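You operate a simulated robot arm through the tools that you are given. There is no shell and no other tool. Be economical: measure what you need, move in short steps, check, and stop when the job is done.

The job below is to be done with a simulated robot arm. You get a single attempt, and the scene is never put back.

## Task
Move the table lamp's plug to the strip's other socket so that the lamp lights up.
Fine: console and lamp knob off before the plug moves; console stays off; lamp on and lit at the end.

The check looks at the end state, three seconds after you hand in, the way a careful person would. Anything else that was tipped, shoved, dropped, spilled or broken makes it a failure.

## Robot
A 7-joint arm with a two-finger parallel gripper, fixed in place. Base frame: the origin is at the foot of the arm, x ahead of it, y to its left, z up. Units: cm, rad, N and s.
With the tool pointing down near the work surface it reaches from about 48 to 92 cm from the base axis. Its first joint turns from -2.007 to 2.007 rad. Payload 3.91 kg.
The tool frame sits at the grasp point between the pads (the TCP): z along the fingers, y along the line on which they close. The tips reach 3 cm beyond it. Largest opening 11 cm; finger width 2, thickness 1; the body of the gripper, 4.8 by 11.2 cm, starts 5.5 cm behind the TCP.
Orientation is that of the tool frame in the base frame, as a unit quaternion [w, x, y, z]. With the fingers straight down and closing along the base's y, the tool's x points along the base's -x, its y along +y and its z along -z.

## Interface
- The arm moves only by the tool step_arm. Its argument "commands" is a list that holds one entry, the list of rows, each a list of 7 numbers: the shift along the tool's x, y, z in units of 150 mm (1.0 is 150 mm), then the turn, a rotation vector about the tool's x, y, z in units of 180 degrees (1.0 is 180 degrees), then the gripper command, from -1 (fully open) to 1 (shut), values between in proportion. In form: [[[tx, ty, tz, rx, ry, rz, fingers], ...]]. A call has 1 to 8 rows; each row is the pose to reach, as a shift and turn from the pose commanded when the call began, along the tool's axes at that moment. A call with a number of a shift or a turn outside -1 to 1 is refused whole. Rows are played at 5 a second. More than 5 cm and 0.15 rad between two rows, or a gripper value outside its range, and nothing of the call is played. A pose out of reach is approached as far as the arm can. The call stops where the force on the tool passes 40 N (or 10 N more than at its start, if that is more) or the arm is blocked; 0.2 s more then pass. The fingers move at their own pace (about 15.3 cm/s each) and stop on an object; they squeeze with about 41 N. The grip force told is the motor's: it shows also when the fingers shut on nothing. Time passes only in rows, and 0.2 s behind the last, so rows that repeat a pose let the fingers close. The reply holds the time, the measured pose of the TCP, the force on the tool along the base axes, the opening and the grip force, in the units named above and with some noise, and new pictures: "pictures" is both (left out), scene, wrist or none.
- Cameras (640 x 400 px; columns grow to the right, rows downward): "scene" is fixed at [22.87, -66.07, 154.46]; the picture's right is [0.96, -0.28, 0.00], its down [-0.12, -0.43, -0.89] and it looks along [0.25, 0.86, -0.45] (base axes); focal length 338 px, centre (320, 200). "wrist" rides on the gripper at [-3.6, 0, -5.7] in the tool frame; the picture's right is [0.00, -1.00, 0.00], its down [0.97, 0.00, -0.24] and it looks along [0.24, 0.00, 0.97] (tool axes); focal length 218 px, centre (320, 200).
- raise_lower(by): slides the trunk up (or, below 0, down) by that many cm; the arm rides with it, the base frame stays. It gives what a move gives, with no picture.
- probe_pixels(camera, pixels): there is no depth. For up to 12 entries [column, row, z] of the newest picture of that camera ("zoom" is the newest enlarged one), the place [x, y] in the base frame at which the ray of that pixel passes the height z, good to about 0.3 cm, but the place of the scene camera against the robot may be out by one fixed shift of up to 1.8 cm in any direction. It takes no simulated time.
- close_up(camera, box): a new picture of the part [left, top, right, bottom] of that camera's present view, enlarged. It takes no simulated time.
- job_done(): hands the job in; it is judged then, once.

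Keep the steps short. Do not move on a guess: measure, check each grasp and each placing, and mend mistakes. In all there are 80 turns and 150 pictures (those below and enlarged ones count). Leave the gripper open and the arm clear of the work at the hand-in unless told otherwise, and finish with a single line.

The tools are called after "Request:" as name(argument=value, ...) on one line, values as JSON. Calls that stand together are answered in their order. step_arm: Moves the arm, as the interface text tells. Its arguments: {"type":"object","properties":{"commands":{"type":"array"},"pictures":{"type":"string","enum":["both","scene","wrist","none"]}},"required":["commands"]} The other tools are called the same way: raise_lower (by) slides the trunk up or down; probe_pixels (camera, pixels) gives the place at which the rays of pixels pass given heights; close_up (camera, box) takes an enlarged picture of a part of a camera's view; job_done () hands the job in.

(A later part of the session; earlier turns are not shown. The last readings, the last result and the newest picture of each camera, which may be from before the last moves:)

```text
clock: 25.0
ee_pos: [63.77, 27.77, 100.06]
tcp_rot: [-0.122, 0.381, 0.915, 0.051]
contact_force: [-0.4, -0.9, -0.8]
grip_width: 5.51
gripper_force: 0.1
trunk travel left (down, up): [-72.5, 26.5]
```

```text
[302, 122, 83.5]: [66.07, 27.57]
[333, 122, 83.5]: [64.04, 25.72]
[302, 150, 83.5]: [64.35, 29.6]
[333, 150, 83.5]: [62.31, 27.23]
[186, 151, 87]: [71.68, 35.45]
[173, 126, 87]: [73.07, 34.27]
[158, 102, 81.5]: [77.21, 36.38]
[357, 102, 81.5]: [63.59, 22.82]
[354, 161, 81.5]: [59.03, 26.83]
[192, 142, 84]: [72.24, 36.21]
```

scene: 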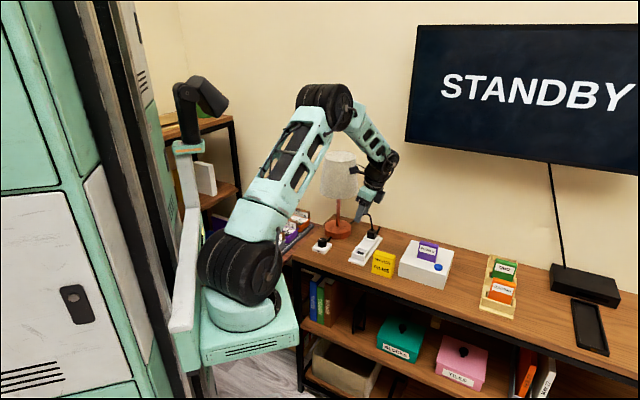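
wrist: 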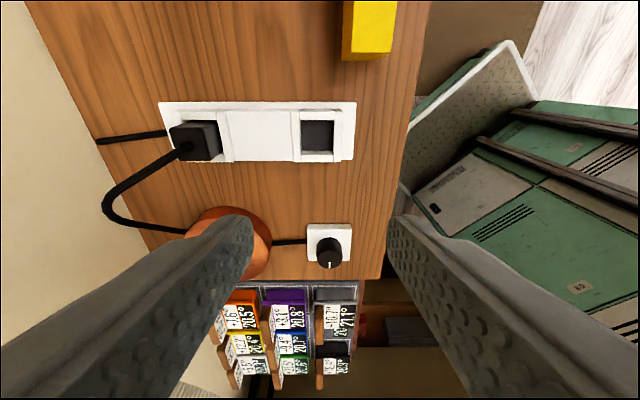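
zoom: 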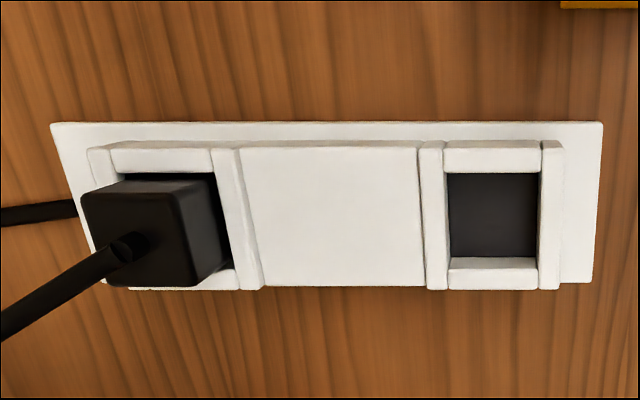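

Empty socket centre ≈ (64.2, 27.5); spacing ≈ 11.1 cm along the 45° strip, so the plug is ≈ (72.05, 35.35). I move to a hover above the plug at z≈97 with the fingers at 6.5 cm.

Request:
step_arm(commands=[[[-0.038, 0.248, 0.0, 0, 0, 0, -0.18], [-0.077, 0.497, 0.05, 0, 0, 0, -0.18], [-0.115, 0.745, 0.1, 0, 0, 0, -0.18], [-0.115, 0.745, 0.176, 0, 0, 0, -0.18], [-0.115, 0.745, 0.176, 0, 0, 0, -0.18]]])

Request:
close_up(camera="scene", box=[310, 140, 430, 270])

```text
clock: 26.2
ee_pos: [72.55, 34.92, 97.04]
tcp_rot: [-0.122, 0.38, 0.916, 0.05]
contact_force: [-1.1, -0.3, 0.2]
grip_width: 6.49
gripper_force: 0.2
trunk travel left (down, up): [-72.5, 26.5]
```

scene: 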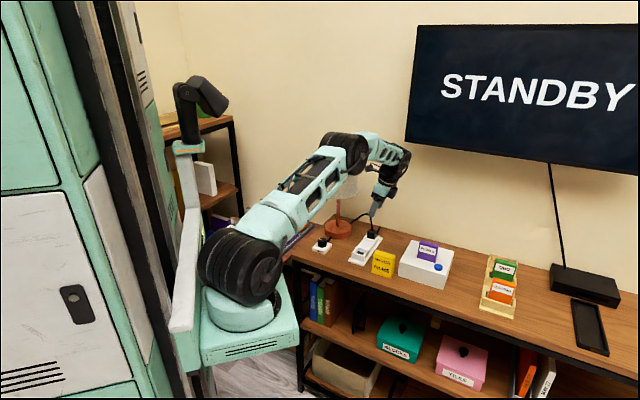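
wrist: 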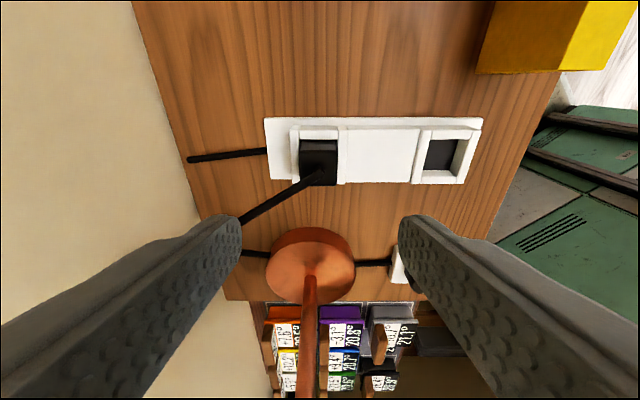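

```text
3.08 times, centred on (370, 205) of scene
```

zoom: 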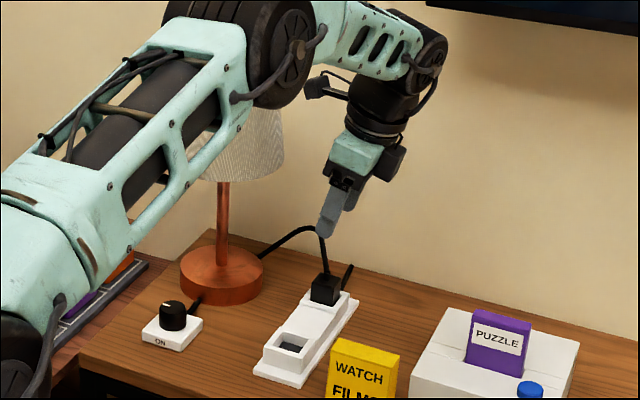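

The cable leaves the plug towards the back, where one finger would land. I therefore turn the hand 90° so the fingers close across the strip, leaning to the front (away from cable and lamp). Two calls in place, tips at z≈94 above everything.

Request:
step_arm(commands=[[[0, 0, 0, 0, -0.0109, -0.0421, -0.18], [0, 0, 0, 0, -0.0218, -0.0841, -0.18], [0, 0, 0, 0, -0.0327, -0.1262, -0.18], [0, 0, 0, 0, -0.0435, -0.1683, -0.18], [0, 0, 0, 0, -0.0544, -0.2103, -0.18], [0, 0, 0, 0, -0.0653, -0.2524, -0.18]]], pictures="none")

Request:
step_arm(commands=[[[0, 0, 0, 0, -0.0109, -0.0421, -0.18], [0, 0, 0, 0, -0.0218, -0.0841, -0.18], [0, 0, 0, 0, -0.0327, -0.1262, -0.18], [0, 0, 0, 0, -0.0435, -0.1683, -0.18], [0, 0, 0, 0, -0.0544, -0.2103, -0.18], [0, 0, 0, 0, -0.0653, -0.2524, -0.18], [0, 0, 0, 0, -0.0653, -0.2524, -0.18]]])

Request:
close_up(camera="scene", box=[310, 140, 430, 270])

```text
clock: 27.6
ee_pos: [72.56, 34.85, 96.75]
tcp_rot: [-0.001, -0.001, 0.998, 0.055]
contact_force: [-0.1, -1.1, 0.5]
grip_width: 6.48
gripper_force: 0.1
trunk travel left (down, up): [-72.5, 26.5]
```

```text
clock: 29.2
ee_pos: [72.51, 34.76, 96.96]
tcp_rot: [0.121, -0.38, 0.916, 0.05]
contact_force: [-0.1, 0.4, -1.0]
grip_width: 6.47
gripper_force: 0.0
trunk travel left (down, up): [-72.5, 26.5]
```

scene: 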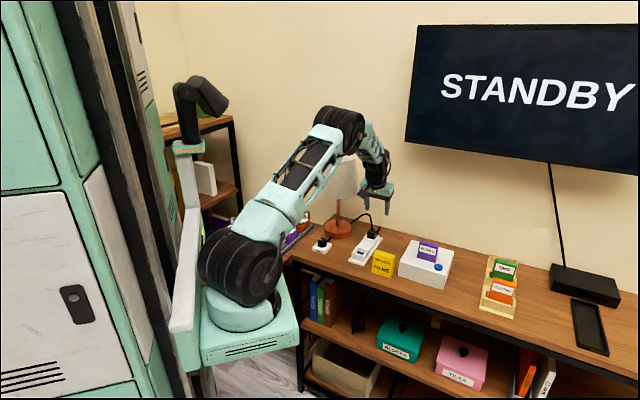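
wrist: 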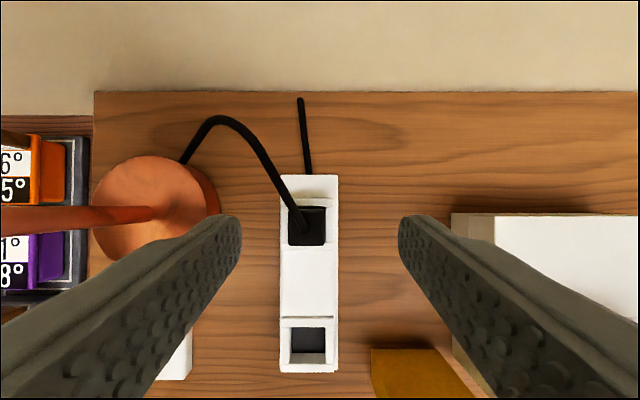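

```text
3.08 times, centred on (370, 205) of scene
```

zoom: 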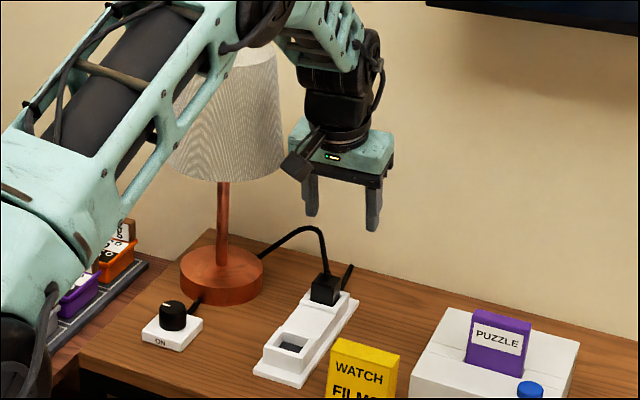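

Well aligned and the cable arcs clear to the back. I measure plug and both sockets from this view.

Request:
close_up(camera="wrist", box=[260, 165, 360, 385])

Request:
probe_pixels(camera="wrist", pixels=[[290, 206, 86.6], [325, 206, 86.6], [290, 245, 86.6], [325, 245, 86.6], [291, 329, 83.5], [326, 329, 83.5], [291, 363, 83.5], [326, 363, 83.5], [281, 175, 81.5], [338, 175, 81.5], [338, 371, 81.5], [280, 372, 81.5]])

```text
1.82 times, centred on (310, 275) of wrist
```

zoom: 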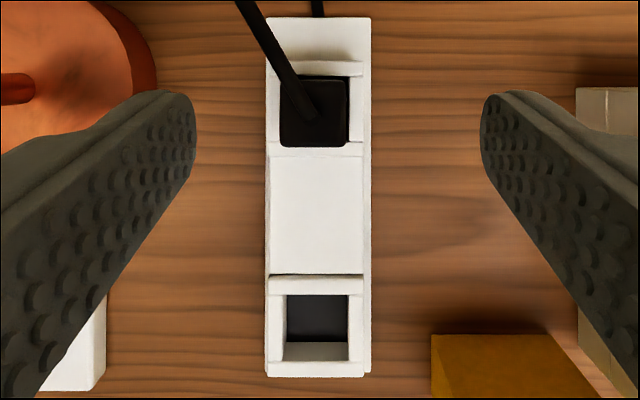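

```text
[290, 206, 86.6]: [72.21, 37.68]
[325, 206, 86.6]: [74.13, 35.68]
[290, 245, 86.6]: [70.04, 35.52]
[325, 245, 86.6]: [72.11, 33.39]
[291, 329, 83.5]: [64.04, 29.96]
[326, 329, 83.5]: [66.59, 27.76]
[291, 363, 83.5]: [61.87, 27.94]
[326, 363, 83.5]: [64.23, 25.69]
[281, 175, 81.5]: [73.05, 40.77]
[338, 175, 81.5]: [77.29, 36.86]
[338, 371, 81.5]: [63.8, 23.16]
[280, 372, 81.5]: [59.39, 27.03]
```

Plug ≈ (72.06, 35.63), near socket ≈ (64.2, 27.8), 11.1 cm apart. I align laterally and descend to z≈90.5 first.

Request:
step_arm(commands=[[[0.015, 0.062, 0, 0, 0, 0, -0.18], [0.05, 0.062, 0.138, 0, 0, 0, -0.18], [0.09, 0.062, 0.277, 0, 0, 0, -0.18], [0.127, 0.062, 0.415, 0, 0, 0, -0.18], [0.127, 0.062, 0.415, 0, 0, 0, -0.18]]])

Request:
close_up(camera="scene", box=[310, 150, 420, 260])

```text
clock: 30.4
ee_pos: [71.65, 35.41, 90.52]
tcp_rot: [0.12, -0.38, 0.916, 0.051]
contact_force: [0.5, 0.2, -0.8]
grip_width: 6.49
gripper_force: 0.1
trunk travel left (down, up): [-72.5, 26.5]
```

scene: 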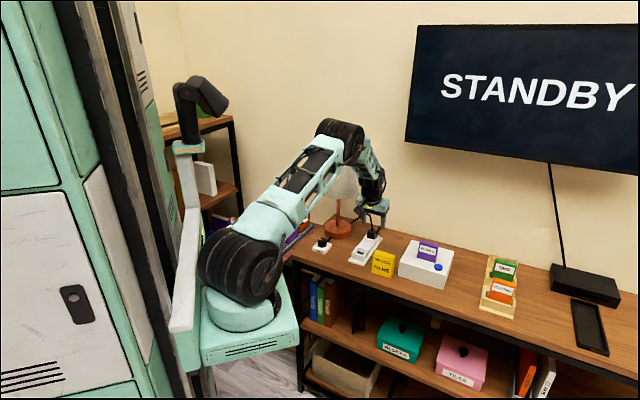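
wrist: 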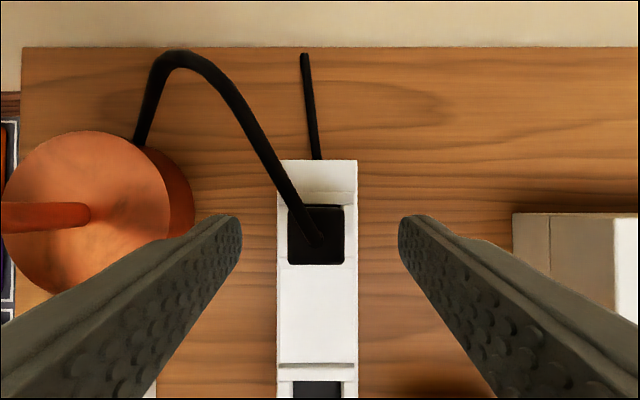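

```text
3.64 times, centred on (365, 205) of scene
```

zoom: 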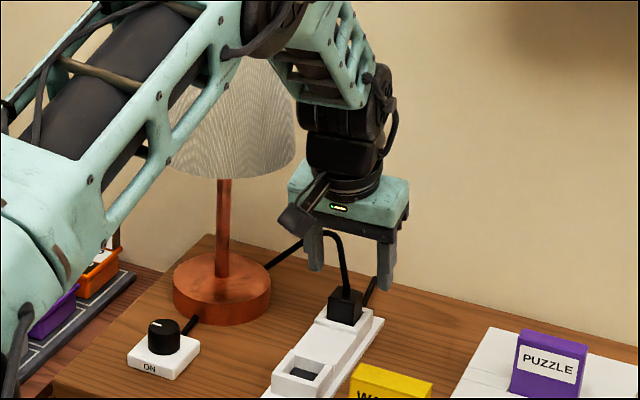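

Request:
probe_pixels(camera="wrist", pixels=[[288, 206, 86.6], [344, 206, 86.6], [288, 264, 86.6], [344, 264, 86.6], [279, 364, 83.5], [355, 364, 83.5], [280, 265, 83.5], [356, 265, 83.5]])

Request:
probe_pixels(camera="scene", pixels=[[372, 230.5, 86], [372, 230.5, 86.6], [372, 230.5, 87.2]])

```text
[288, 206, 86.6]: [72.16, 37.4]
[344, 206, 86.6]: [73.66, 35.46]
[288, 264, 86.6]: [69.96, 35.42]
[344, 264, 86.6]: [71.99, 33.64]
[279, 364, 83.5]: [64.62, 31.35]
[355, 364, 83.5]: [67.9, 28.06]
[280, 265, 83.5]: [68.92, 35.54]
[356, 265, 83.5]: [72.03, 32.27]
```

```text
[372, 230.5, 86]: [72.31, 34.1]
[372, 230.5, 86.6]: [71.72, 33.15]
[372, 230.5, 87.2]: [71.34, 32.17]
```

Small corrections (0.17 cm in the closing direction) and descend the last 3.2 cm slowly; fingers stay open.

Request:
step_arm(commands=[[[0.02, 0.011, 0.06, 0, 0, 0, -0.18], [0.04, 0.011, 0.12, 0, 0, 0, -0.18], [0.052, 0.011, 0.165, 0, 0, 0, -0.18], [0.065, 0.011, 0.203, 0, 0, 0, -0.18], [0.065, 0.011, 0.203, 0, 0, 0, -0.18]]])

Request:
close_up(camera="scene", box=[335, 190, 405, 255])

```text
clock: 31.6
ee_pos: [71.34, 35.33, 87.2]
tcp_rot: [0.12, -0.38, 0.916, 0.051]
contact_force: [-0.3, -0.2, -0.3]
grip_width: 6.51
gripper_force: 0.1
trunk travel left (down, up): [-72.5, 26.5]
```

scene: 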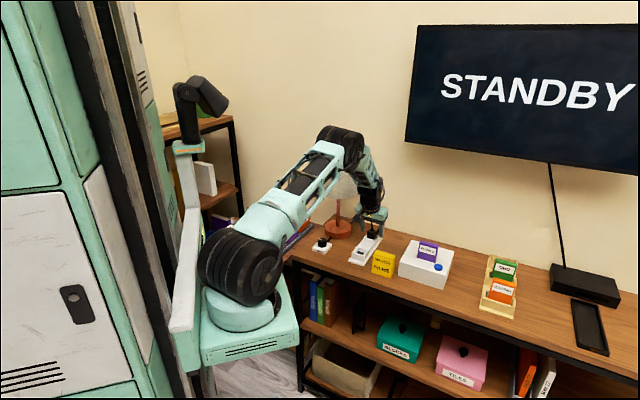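
wrist: 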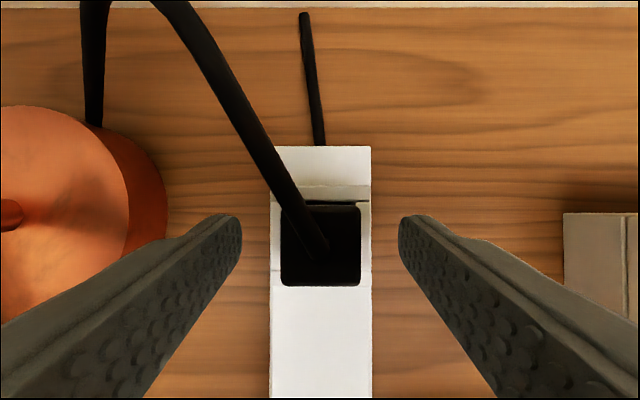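

```text
6.15 times, centred on (370, 222) of scene
```

zoom: 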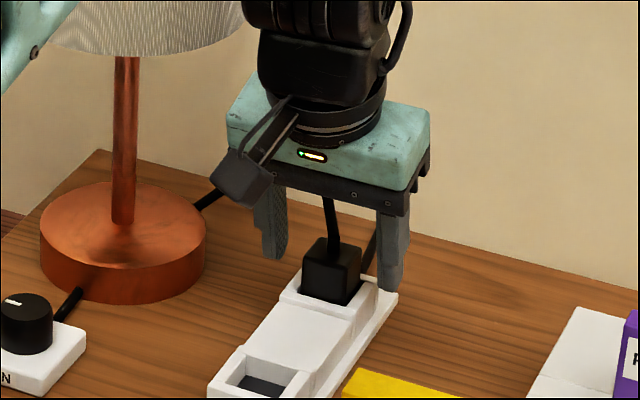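

Fingers flank the plug, centre column 321. Close on it.

Request:
step_arm(commands=[[[0, 0, 0, 0, 0, 0, 0.2], [0, 0, 0, 0, 0, 0, 0.7], [0, 0, 0, 0, 0, 0, 0.7], [0, 0, 0, 0, 0, 0, 0.7]]])

```text
clock: 32.6
ee_pos: [71.5, 35.43, 87.23]
tcp_rot: [0.12, -0.38, 0.916, 0.05]
contact_force: [-0.1, 0.2, 0.6]
grip_width: 2.86
gripper_force: 41.3
trunk travel left (down, up): [-72.5, 26.5]
```

scene: 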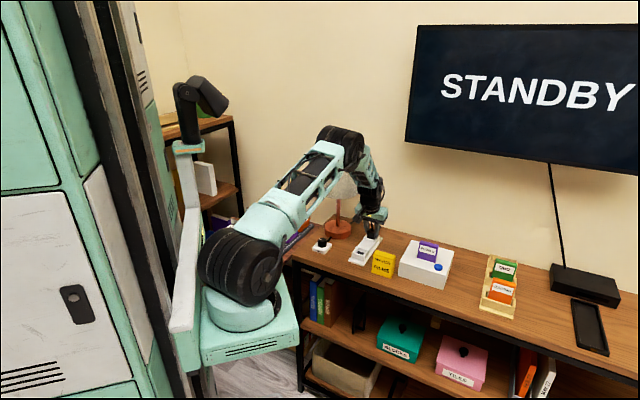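
wrist: 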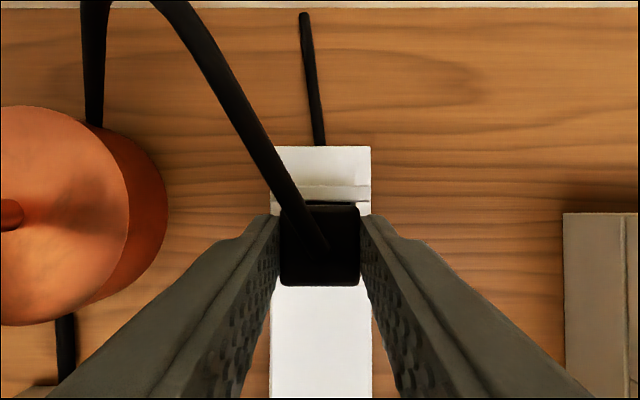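

Held at width 2.86 with no side load. Pull straight up 4.5 cm in small rows.

Request:
step_arm(commands=[[[-0.0086, 0, -0.0322, 0, 0, 0, 0.7], [-0.0173, 0, -0.0644, 0, 0, 0, 0.7], [-0.0345, 0, -0.1288, 0, 0, 0, 0.7], [-0.0518, 0, -0.193, 0, 0, 0, 0.7], [-0.0777, 0, -0.29, 0, 0, 0, 0.7], [-0.0777, 0, -0.29, 0, 0, 0, 0.7]]])

Request:
close_up(camera="scene", box=[310, 170, 410, 260])

```text
clock: 34.0
ee_pos: [71.44, 35.36, 91.78]
tcp_rot: [0.119, -0.378, 0.917, 0.049]
contact_force: [0.2, 0.4, 0.2]
grip_width: 1.65
gripper_force: 0.1
trunk travel left (down, up): [-72.5, 26.5]
```

scene: 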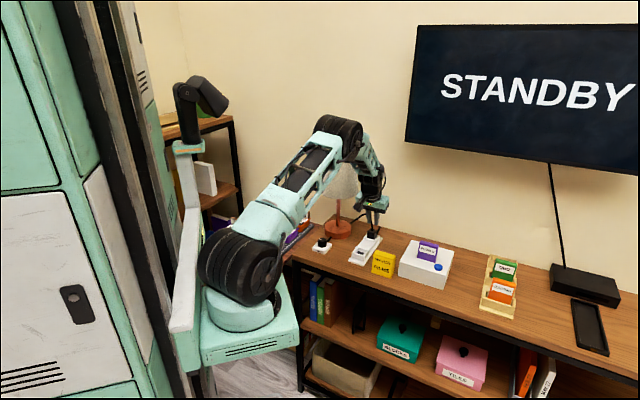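
wrist: 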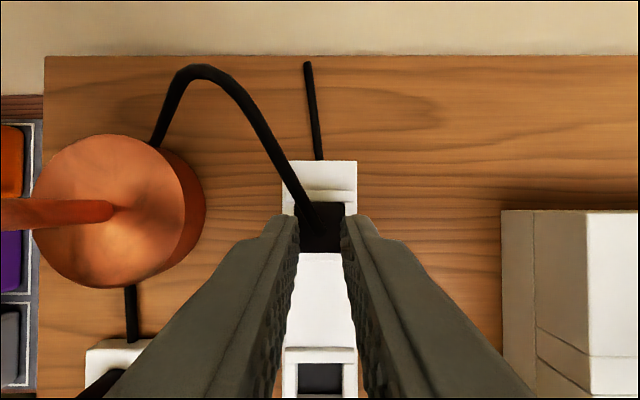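

```text
4.44 times, centred on (360, 215) of scene
```

zoom: 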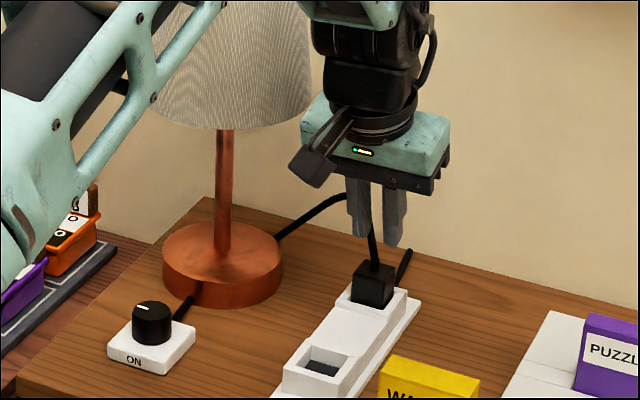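

The plug stayed: the fingers slipped off. I open and go down again, this time feeling for the rim so the pads hold the plug as deep as possible.

Request:
step_arm(commands=[[[0, 0, 0, 0, 0, 0, 0.3], [0, 0, 0, 0, 0, 0, -0.1], [0.026, 0, 0.0966, 0, 0, 0, -0.1], [0.052, 0, 0.193, 0, 0, 0, -0.1], [0.0777, 0, 0.29, 0, 0, 0, -0.1], [0.082, 0, 0.306, 0, 0, 0, -0.1], [0.0863, 0, 0.322, 0, 0, 0, -0.1], [0.0863, 0, 0.322, 0, 0, 0, -0.1]]])

Request:
close_up(camera="scene", box=[335, 190, 405, 255])

```text
clock: 35.8
ee_pos: [71.52, 35.27, 86.87]
tcp_rot: [0.121, -0.38, 0.916, 0.051]
contact_force: [0.3, 0.2, 0.9]
grip_width: 6.04
gripper_force: 0.0
trunk travel left (down, up): [-72.5, 26.5]
```

scene: 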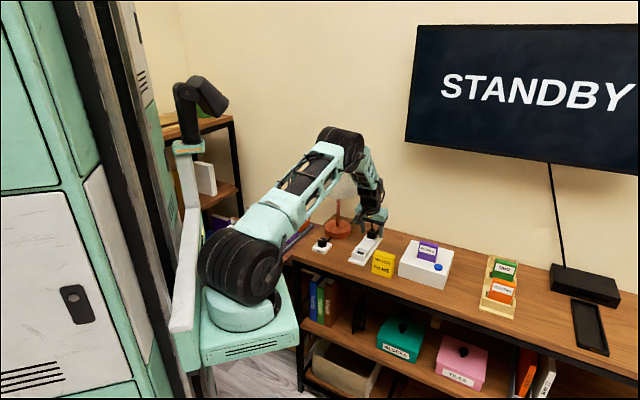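
wrist: 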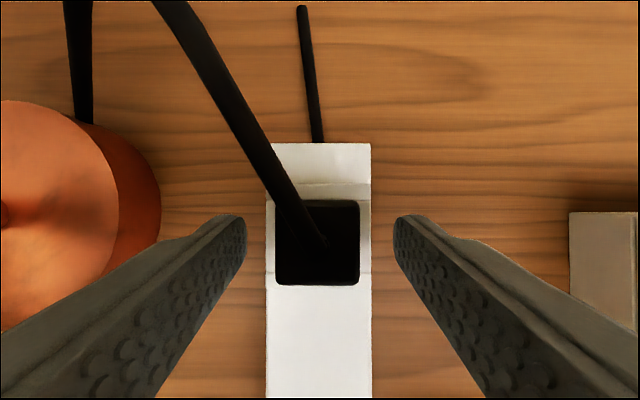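

```text
6.15 times, centred on (370, 222) of scene
```

zoom: 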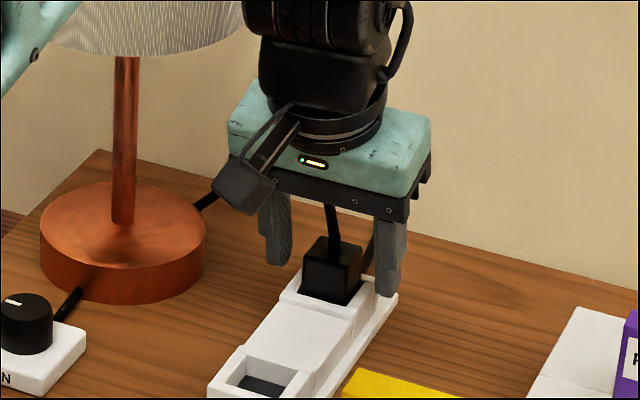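

No contact yet. I narrow the fingers to 3.5 cm so the tips are over the rim and feel downward 0.5 cm.

Request:
step_arm(commands=[[[0, 0, 0, 0, 0, 0, 0.36], [0, 0, 0, 0, 0, 0, 0.36], [0.0026, 0, 0.0097, 0, 0, 0, 0.36], [0.0052, 0, 0.0193, 0, 0, 0, 0.36], [0.0078, 0, 0.029, 0, 0, 0, 0.36], [0.0086, 0, 0.0322, 0, 0, 0, 0.36]]], pictures="wrist")

Request:
close_up(camera="scene", box=[350, 205, 400, 250])

```text
clock: 37.2
ee_pos: [71.36, 35.3, 86.36]
tcp_rot: [0.12, -0.379, 0.916, 0.05]
contact_force: [-1.7, -2.1, 5.6]
grip_width: 3.53
gripper_force: 0.2
trunk travel left (down, up): [-72.5, 26.5]
```

wrist: 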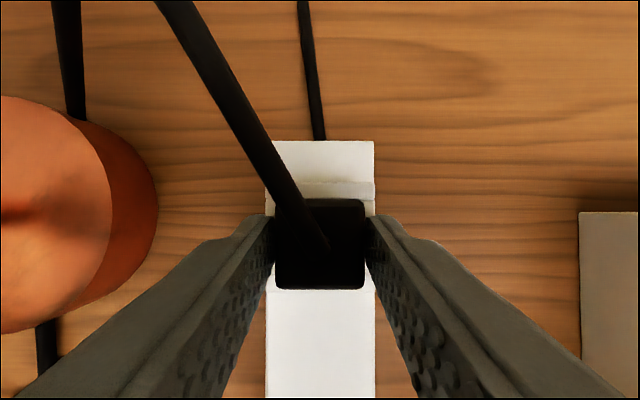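

```text
8.89 times, centred on (375, 228) of scene
```

zoom: 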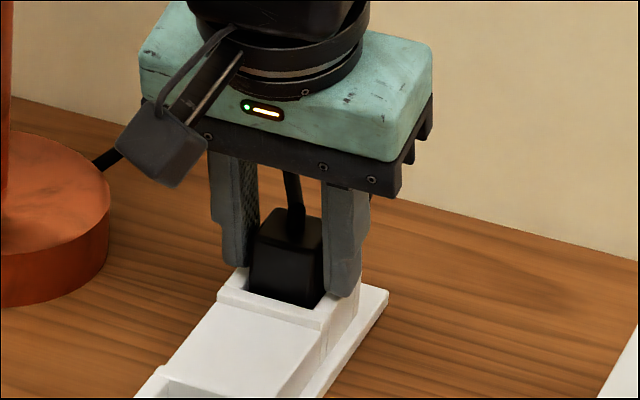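

Contact with the rim (5.6 N), so this is the deepest grip. Raise 0.1 cm, close fully, then read.

Request:
step_arm(commands=[[[-0.0017, 0, -0.0064, 0, 0, 0, 0.36], [-0.0017, 0, -0.0064, 0, 0, 0, 1], [-0.0017, 0, -0.0064, 0, 0, 0, 1], [-0.0017, 0, -0.0064, 0, 0, 0, 1]]], pictures="none")

Request:
step_arm(commands=[[[-0.0017, 0, -0.0064, 0, 0, 0, 1], [-0.0035, 0, -0.0129, 0, 0, 0, 1], [-0.0052, 0, -0.0193, 0, 0, 0, 1], [-0.0069, 0, -0.0258, 0, 0, 0, 1], [-0.0086, 0, -0.0322, 0, 0, 0, 1]]])

```text
clock: 38.2
ee_pos: [71.31, 35.3, 86.32]
tcp_rot: [0.119, -0.38, 0.916, 0.05]
contact_force: [1.7, -0.5, 2.0]
grip_width: 2.9
gripper_force: 40.6
trunk travel left (down, up): [-72.5, 26.5]
```

```text
clock: 39.4
ee_pos: [71.46, 35.23, 86.73]
tcp_rot: [0.119, -0.38, 0.916, 0.051]
contact_force: [-1.1, -1.1, -1.0]
grip_width: 2.9
gripper_force: 40.9
trunk travel left (down, up): [-72.5, 26.5]
```

scene: 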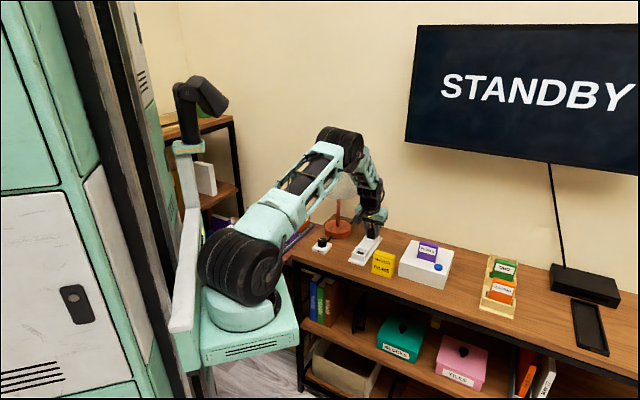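
wrist: 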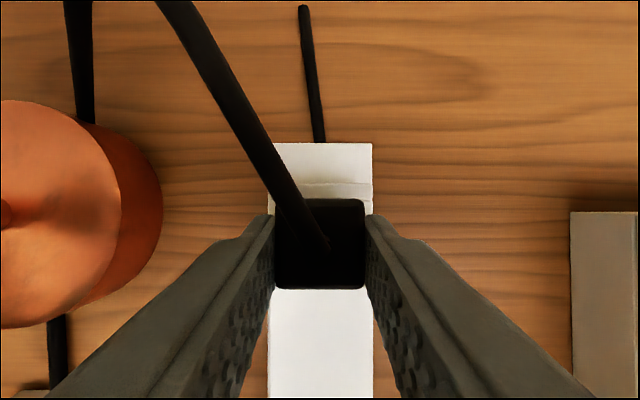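

The plug keeps its size in the picture (columns 275–365), so it rises with the fingers now. Continue slowly 1.6 cm more.

Request:
step_arm(commands=[[[-0.0035, 0, -0.0129, 0, 0, 0, 1], [-0.0069, 0, -0.0258, 0, 0, 0, 1], [-0.0104, 0, -0.0386, 0, 0, 0, 1], [-0.0138, 0, -0.0515, 0, 0, 0, 1], [-0.0173, 0, -0.0644, 0, 0, 0, 1], [-0.0207, 0, -0.0773, 0, 0, 0, 1], [-0.0242, 0, -0.0902, 0, 0, 0, 1], [-0.0277, 0, -0.103, 0, 0, 0, 1]]])

Request:
close_up(camera="scene", box=[350, 200, 400, 250])

```text
clock: 41.2
ee_pos: [71.51, 35.43, 88.32]
tcp_rot: [0.12, -0.38, 0.916, 0.051]
contact_force: [-1.1, -0.3, -0.3]
grip_width: 2.91
gripper_force: 40.8
trunk travel left (down, up): [-72.5, 26.5]
```

scene: 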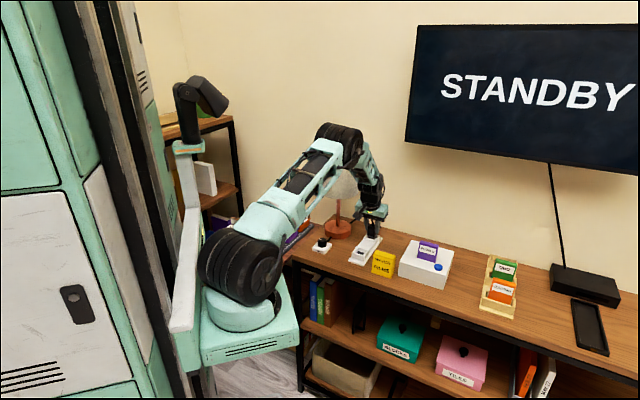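
wrist: 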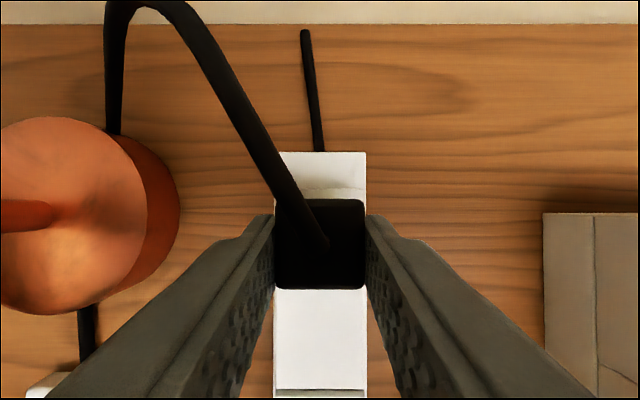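

```text
8.00 times, centred on (375, 225) of scene
```

zoom: 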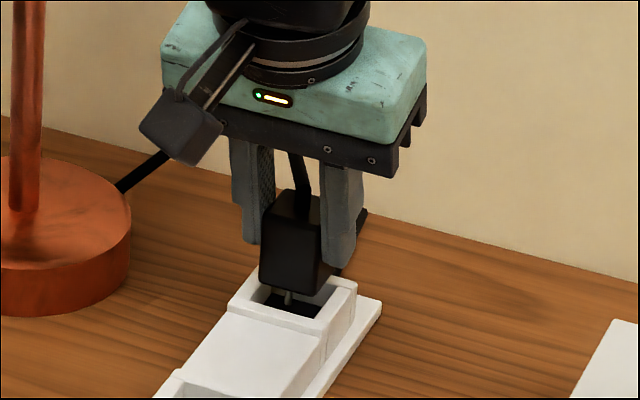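

The plug is out with prongs visible under it. Lift 2.4 cm more, then shift 11.1 cm along the strip to above the near socket.

Request:
step_arm(commands=[[[-0.0207, 0, -0.0773, 0, 0, 0, 1], [-0.0415, 0, -0.1546, 0, 0, 0, 1], [0.1, 0, -0.1925, 0, 0, 0, 1], [0.24, 0, -0.23, 0, 0, 0, 1], [0.38, 0, -0.2675, 0, 0, 0, 1], [0.52, 0, -0.305, 0, 0, 0, 1], [0.6735, 0, -0.346, 0, 0, 0, 1], [0.6735, 0, -0.346, 0, 0, 0, 1]]])

Request:
close_up(camera="scene", box=[330, 190, 400, 270])

```text
clock: 43.0
ee_pos: [63.61, 27.58, 90.95]
tcp_rot: [0.121, -0.379, 0.916, 0.049]
contact_force: [0.2, -0.1, -0.6]
grip_width: 2.92
gripper_force: 40.5
trunk travel left (down, up): [-72.5, 26.5]
```

scene: 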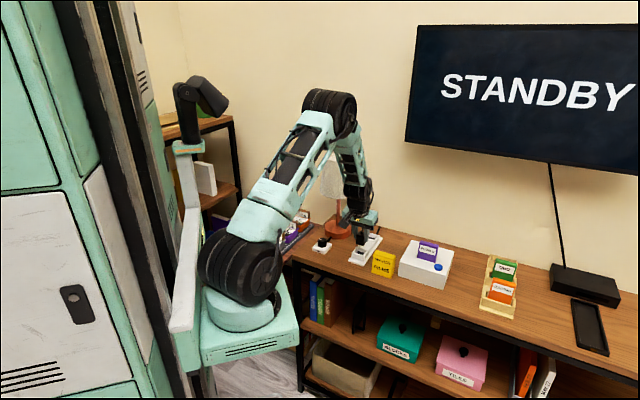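
wrist: 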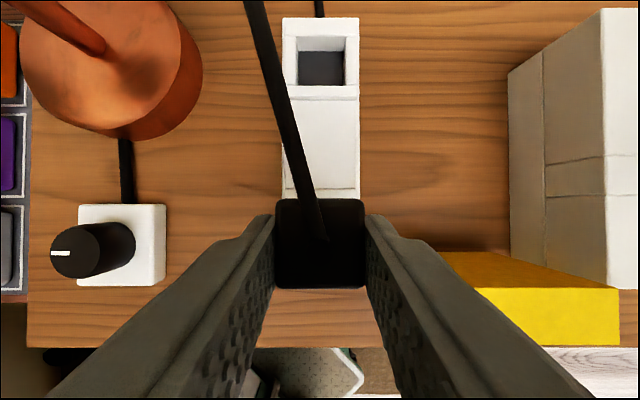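

```text
5.00 times, centred on (365, 230) of scene
```

zoom: 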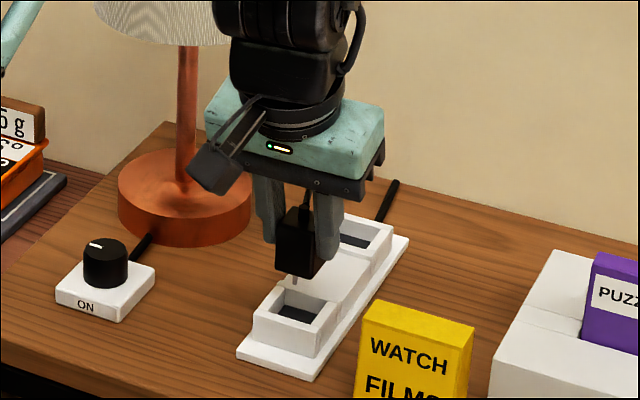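

Plug hangs above the near socket. The gripper body will pass over the yellow box's corner, so I check that box's top height in both cameras.

Request:
probe_pixels(camera="wrist", pixels=[[475, 288, 87], [475, 288, 88], [475, 288, 89], [475, 288, 90], [620, 290, 88], [620, 290, 89.5]])

Request:
probe_pixels(camera="scene", pixels=[[374.6, 250.6, 87], [374.6, 250.6, 88], [374.6, 250.6, 89], [374.6, 250.6, 90], [372, 277.2, 80.8], [395.6, 258.5, 88], [395.6, 258.5, 89.5]])

Request:
close_up(camera="wrist", box=[260, 180, 400, 300])

Request:
close_up(camera="scene", box=[345, 225, 405, 290])

```text
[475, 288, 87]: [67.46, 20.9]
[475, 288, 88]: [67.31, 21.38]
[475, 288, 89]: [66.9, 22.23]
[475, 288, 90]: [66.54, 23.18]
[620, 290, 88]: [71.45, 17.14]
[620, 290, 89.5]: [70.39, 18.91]
```

```text
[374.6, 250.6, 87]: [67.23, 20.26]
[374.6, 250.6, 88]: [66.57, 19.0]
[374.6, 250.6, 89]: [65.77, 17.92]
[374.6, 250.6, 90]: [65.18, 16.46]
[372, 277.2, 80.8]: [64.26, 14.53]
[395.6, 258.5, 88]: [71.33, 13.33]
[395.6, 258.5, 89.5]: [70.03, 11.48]
```

```text
3.33 times, centred on (330, 240) of wrist
```

zoom: 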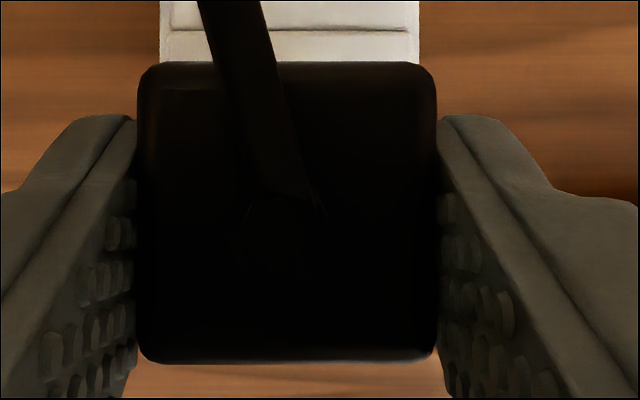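

```text
6.15 times, centred on (375, 258) of scene
```

zoom: 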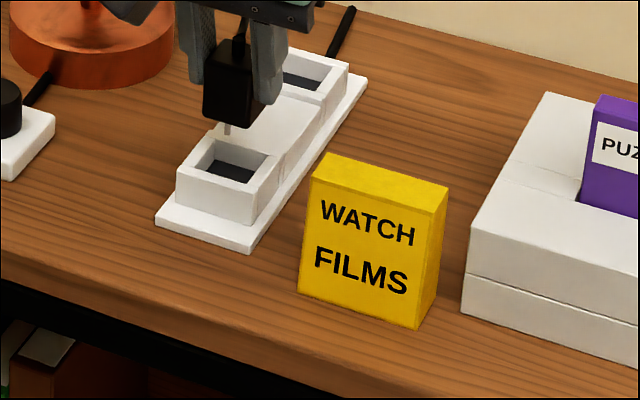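

Box top ≈ z 87.4: clear by 3 cm or more. I measure the socket spacing precisely, using the strip's symmetry, from the now visible far socket.

Request:
close_up(camera="wrist", box=[260, 0, 400, 210])

Request:
probe_pixels(camera="wrist", pixels=[[320, 37, 83.2], [320, 86, 83.2], [320, 98, 83.2], [320, 188, 83.2], [297, 86, 83.2], [344, 86, 83.2], [283, 18, 81.5], [358, 18, 81.5], [282, 190, 83.2], [359, 190, 83.2]])

```text
1.90 times, centred on (330, 105) of wrist
```

zoom: 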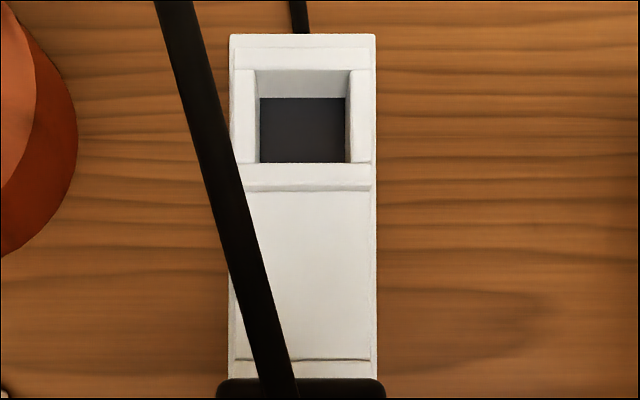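

```text
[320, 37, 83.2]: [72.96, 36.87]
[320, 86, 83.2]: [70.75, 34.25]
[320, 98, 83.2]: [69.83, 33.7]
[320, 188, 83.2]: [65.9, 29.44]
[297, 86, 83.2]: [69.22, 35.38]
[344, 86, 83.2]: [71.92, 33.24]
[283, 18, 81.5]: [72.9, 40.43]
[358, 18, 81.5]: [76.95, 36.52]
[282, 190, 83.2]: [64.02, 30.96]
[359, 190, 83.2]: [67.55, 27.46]
```

Spacing is uncertain by ~0.2 cm, so I check visually: lower to the same height (2.1 cm above seated) as in my earlier far-socket picture, and compare plug-to-rim position.

Request:
step_arm(commands=[[[0.0138, 0, 0.0515, 0, 0, 0, 1], [0.0277, 0, 0.103, 0, 0, 0, 1], [0.0415, 0, 0.1546, 0, 0, 0, 1], [0.0415, 0, 0.1546, 0, 0, 0, 1]]], pictures="wrist")

Request:
close_up(camera="scene", box=[333, 217, 383, 267])

```text
clock: 44.0
ee_pos: [63.57, 27.6, 88.46]
tcp_rot: [0.121, -0.379, 0.916, 0.051]
contact_force: [-0.1, 0.1, -0.5]
grip_width: 2.89
gripper_force: 41.2
trunk travel left (down, up): [-72.5, 26.5]
```

wrist: 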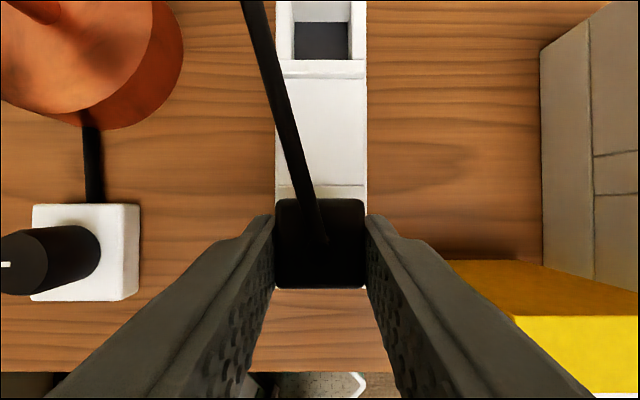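

```text
8.00 times, centred on (358, 242) of scene
```

zoom: 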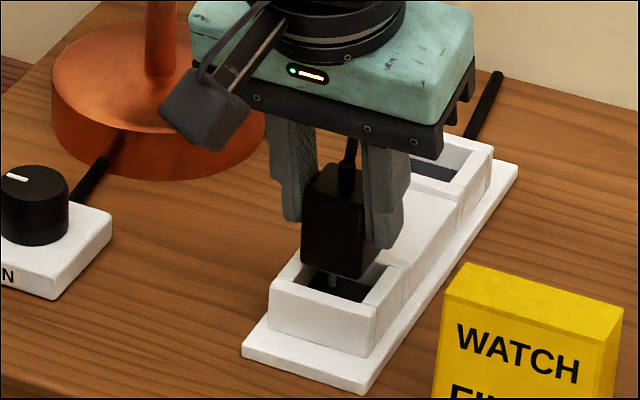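

Request:
close_up(camera="scene", box=[348, 238, 373, 263])

```text
16.00 times, centred on (360, 250) of scene
```

zoom: 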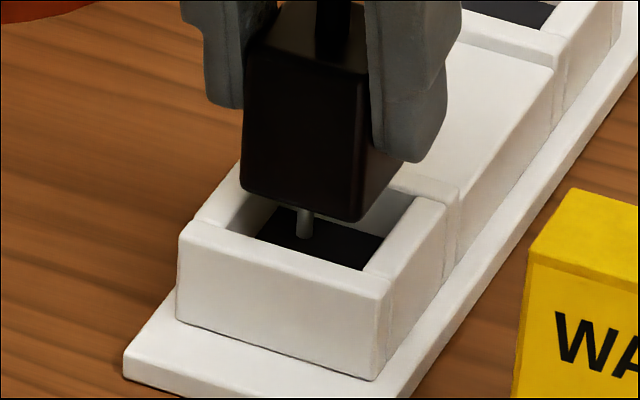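

I go down 0.7 cm more and look whether the plug's bottom is entering the opening.

Request:
step_arm(commands=[[[0.004, 0, 0.015, 0, 0, 0, 1], [0.008, 0, 0.03, 0, 0, 0, 1], [0.0121, 0, 0.045, 0, 0, 0, 1], [0.0121, 0, 0.045, 0, 0, 0, 1]]], pictures="wrist")

Request:
close_up(camera="scene", box=[348, 238, 373, 263])

Request:
close_up(camera="wrist", box=[260, 160, 380, 310])

```text
clock: 45.0
ee_pos: [63.62, 27.56, 87.63]
tcp_rot: [0.12, -0.379, 0.916, 0.05]
contact_force: [0.3, -0.1, 0.1]
grip_width: 2.89
gripper_force: 41.0
trunk travel left (down, up): [-72.5, 26.5]
```

wrist: 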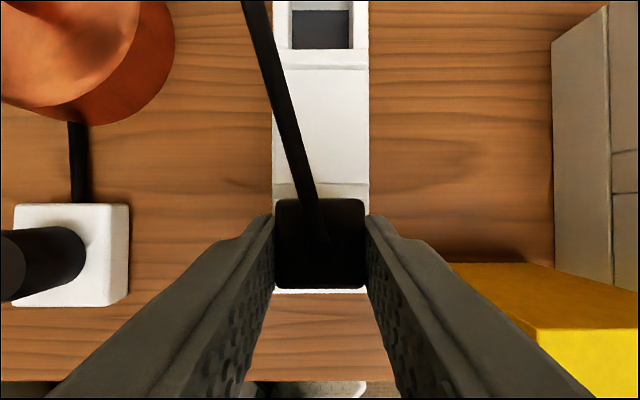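

```text
16.00 times, centred on (360, 250) of scene
```

zoom: 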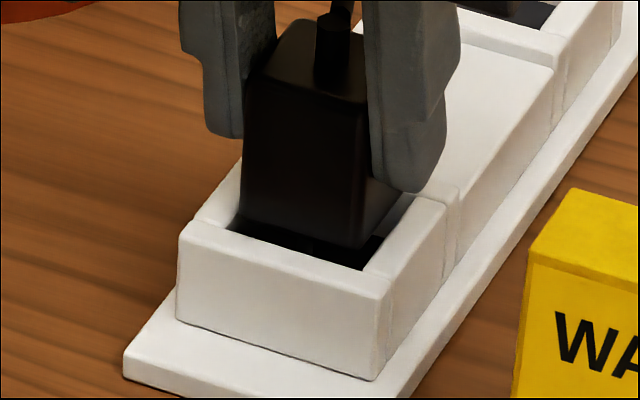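

```text
2.67 times, centred on (320, 235) of wrist
```

zoom: 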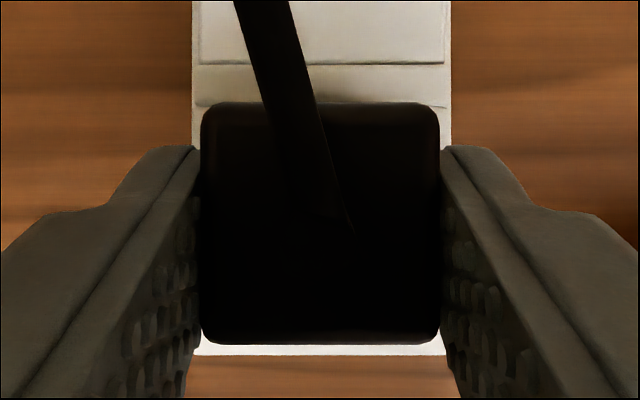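

The plug bottom is inside the outline of the opening. I lower 0.4 cm further and read the force.

Request:
step_arm(commands=[[[0.0026, 0, 0.0097, 0, 0, 0, 1], [0.0052, 0, 0.0193, 0, 0, 0, 1], [0.0069, 0, 0.0258, 0, 0, 0, 1]]], pictures="none")

Request:
close_up(camera="scene", box=[348, 238, 373, 263])

```text
clock: 45.8
ee_pos: [63.62, 27.64, 87.29]
tcp_rot: [0.121, -0.38, 0.916, 0.052]
contact_force: [0.7, -0.8, -1.3]
grip_width: 2.87
gripper_force: 40.9
trunk travel left (down, up): [-72.5, 26.5]
```

```text
16.00 times, centred on (360, 250) of scene
```

zoom: 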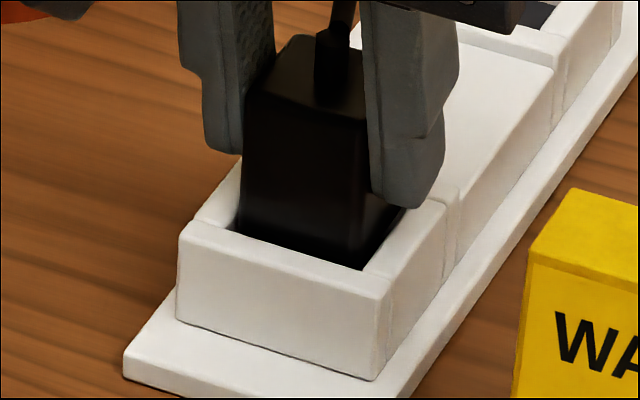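

Entering freely with no force. Lower 0.6 cm more.

Request:
step_arm(commands=[[[0.0026, 0, 0.0097, 0, 0, 0, 1], [0.0052, 0, 0.0193, 0, 0, 0, 1], [0.0078, 0, 0.029, 0, 0, 0, 1], [0.0104, 0, 0.0386, 0, 0, 0, 1]]], pictures="none")

Request:
close_up(camera="scene", box=[348, 238, 373, 263])

```text
clock: 46.8
ee_pos: [63.55, 27.5, 86.76]
tcp_rot: [0.12, -0.379, 0.916, 0.051]
contact_force: [-0.1, 0.1, -1.4]
grip_width: 2.9
gripper_force: 41.3
trunk travel left (down, up): [-72.5, 26.5]
```

```text
16.00 times, centred on (360, 250) of scene
```

zoom: 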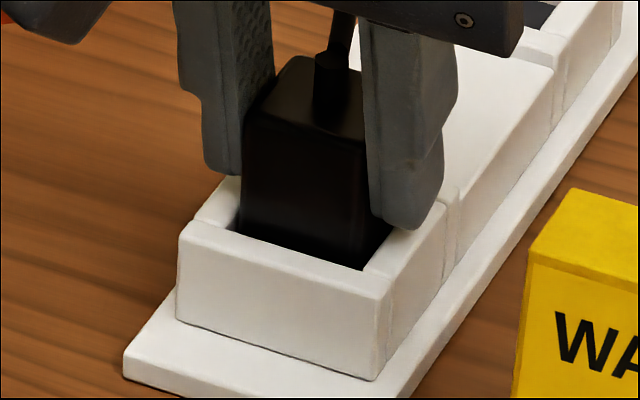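

Still free. The last 0.45 cm to the seated height.

Request:
step_arm(commands=[[[0.0026, 0, 0.0097, 0, 0, 0, 1], [0.0052, 0, 0.0193, 0, 0, 0, 1], [0.0078, 0, 0.029, 0, 0, 0, 1]]], pictures="wrist")

Request:
close_up(camera="scene", box=[348, 238, 373, 263])

```text
clock: 47.6
ee_pos: [63.51, 27.49, 86.26]
tcp_rot: [0.122, -0.379, 0.916, 0.051]
contact_force: [-2.4, -3.3, 11.0]
grip_width: 2.92
gripper_force: 40.6
trunk travel left (down, up): [-72.5, 26.5]
```

wrist: 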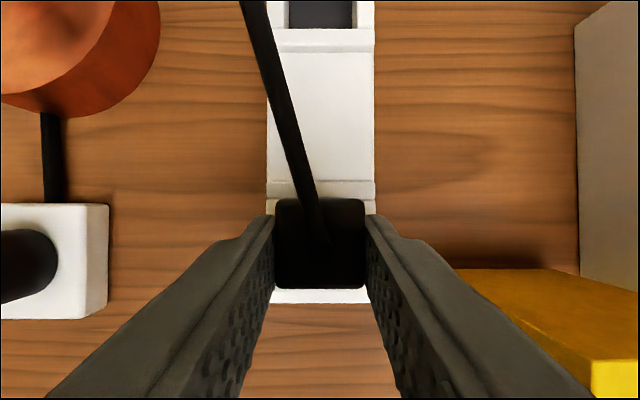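

```text
16.00 times, centred on (360, 250) of scene
```

zoom: 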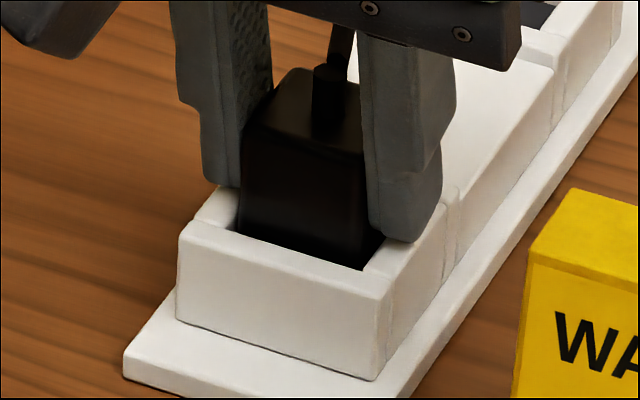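

11 N: seated / tips on the rim at the same height at which it was gripped. I open and lift straight up, then inspect.

Request:
step_arm(commands=[[[0, 0, 0, 0, 0, 0, 0.3], [0, 0, 0, 0, 0, 0, 0], [-0.0345, 0, -0.1288, 0, 0, 0, -0.1], [-0.0777, 0, -0.29, 0, 0, 0, -0.1], [-0.13, 0, -0.483, 0, 0, 0, -0.1], [-0.18, 0, -0.67, 0, 0, 0, -0.1], [-0.18, 0, -0.67, 0, 0, 0, -0.1]]])

Request:
close_up(camera="scene", box=[300, 215, 396, 275])

Request:
close_up(camera="scene", box=[348, 238, 373, 263])

```text
clock: 49.2
ee_pos: [63.51, 27.44, 96.75]
tcp_rot: [0.12, -0.378, 0.917, 0.051]
contact_force: [0.5, 0.0, -0.4]
grip_width: 6.07
gripper_force: 0.1
trunk travel left (down, up): [-72.5, 26.5]
```

scene: 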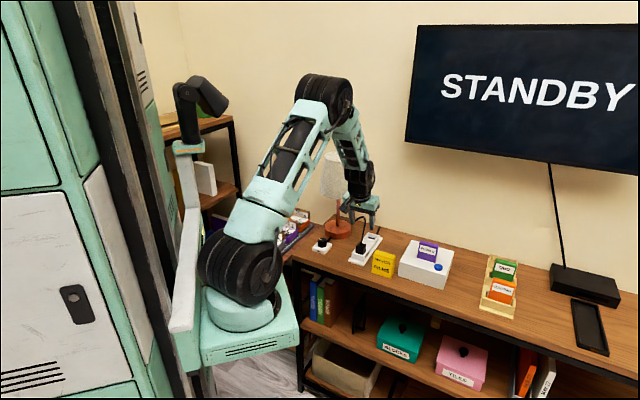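
wrist: 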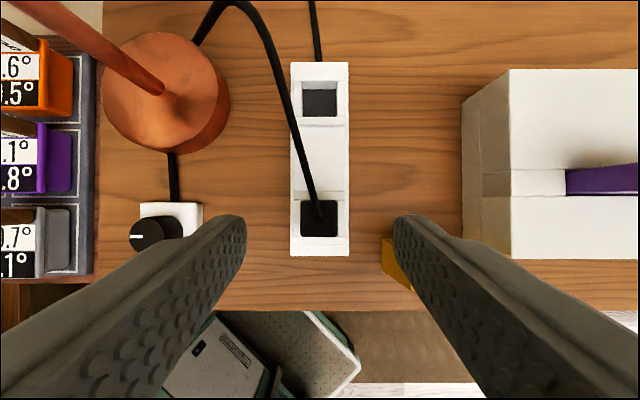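

```text
6.67 times, centred on (348, 245) of scene
```

zoom: 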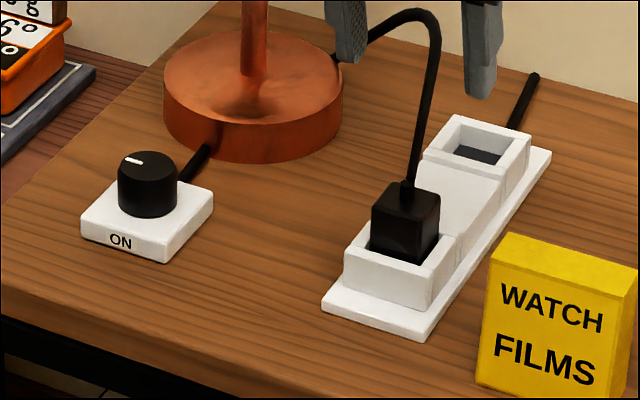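

```text
16.00 times, centred on (360, 250) of scene
```

zoom: 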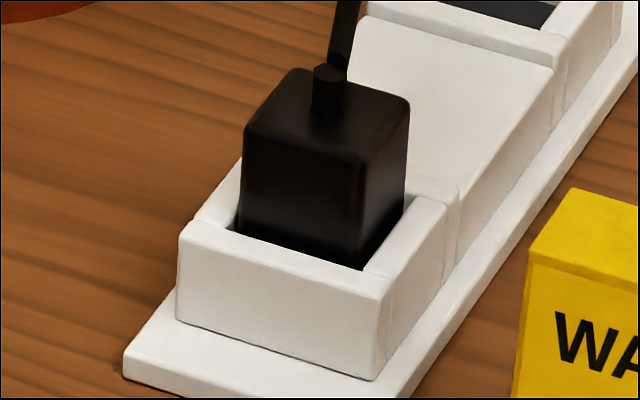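

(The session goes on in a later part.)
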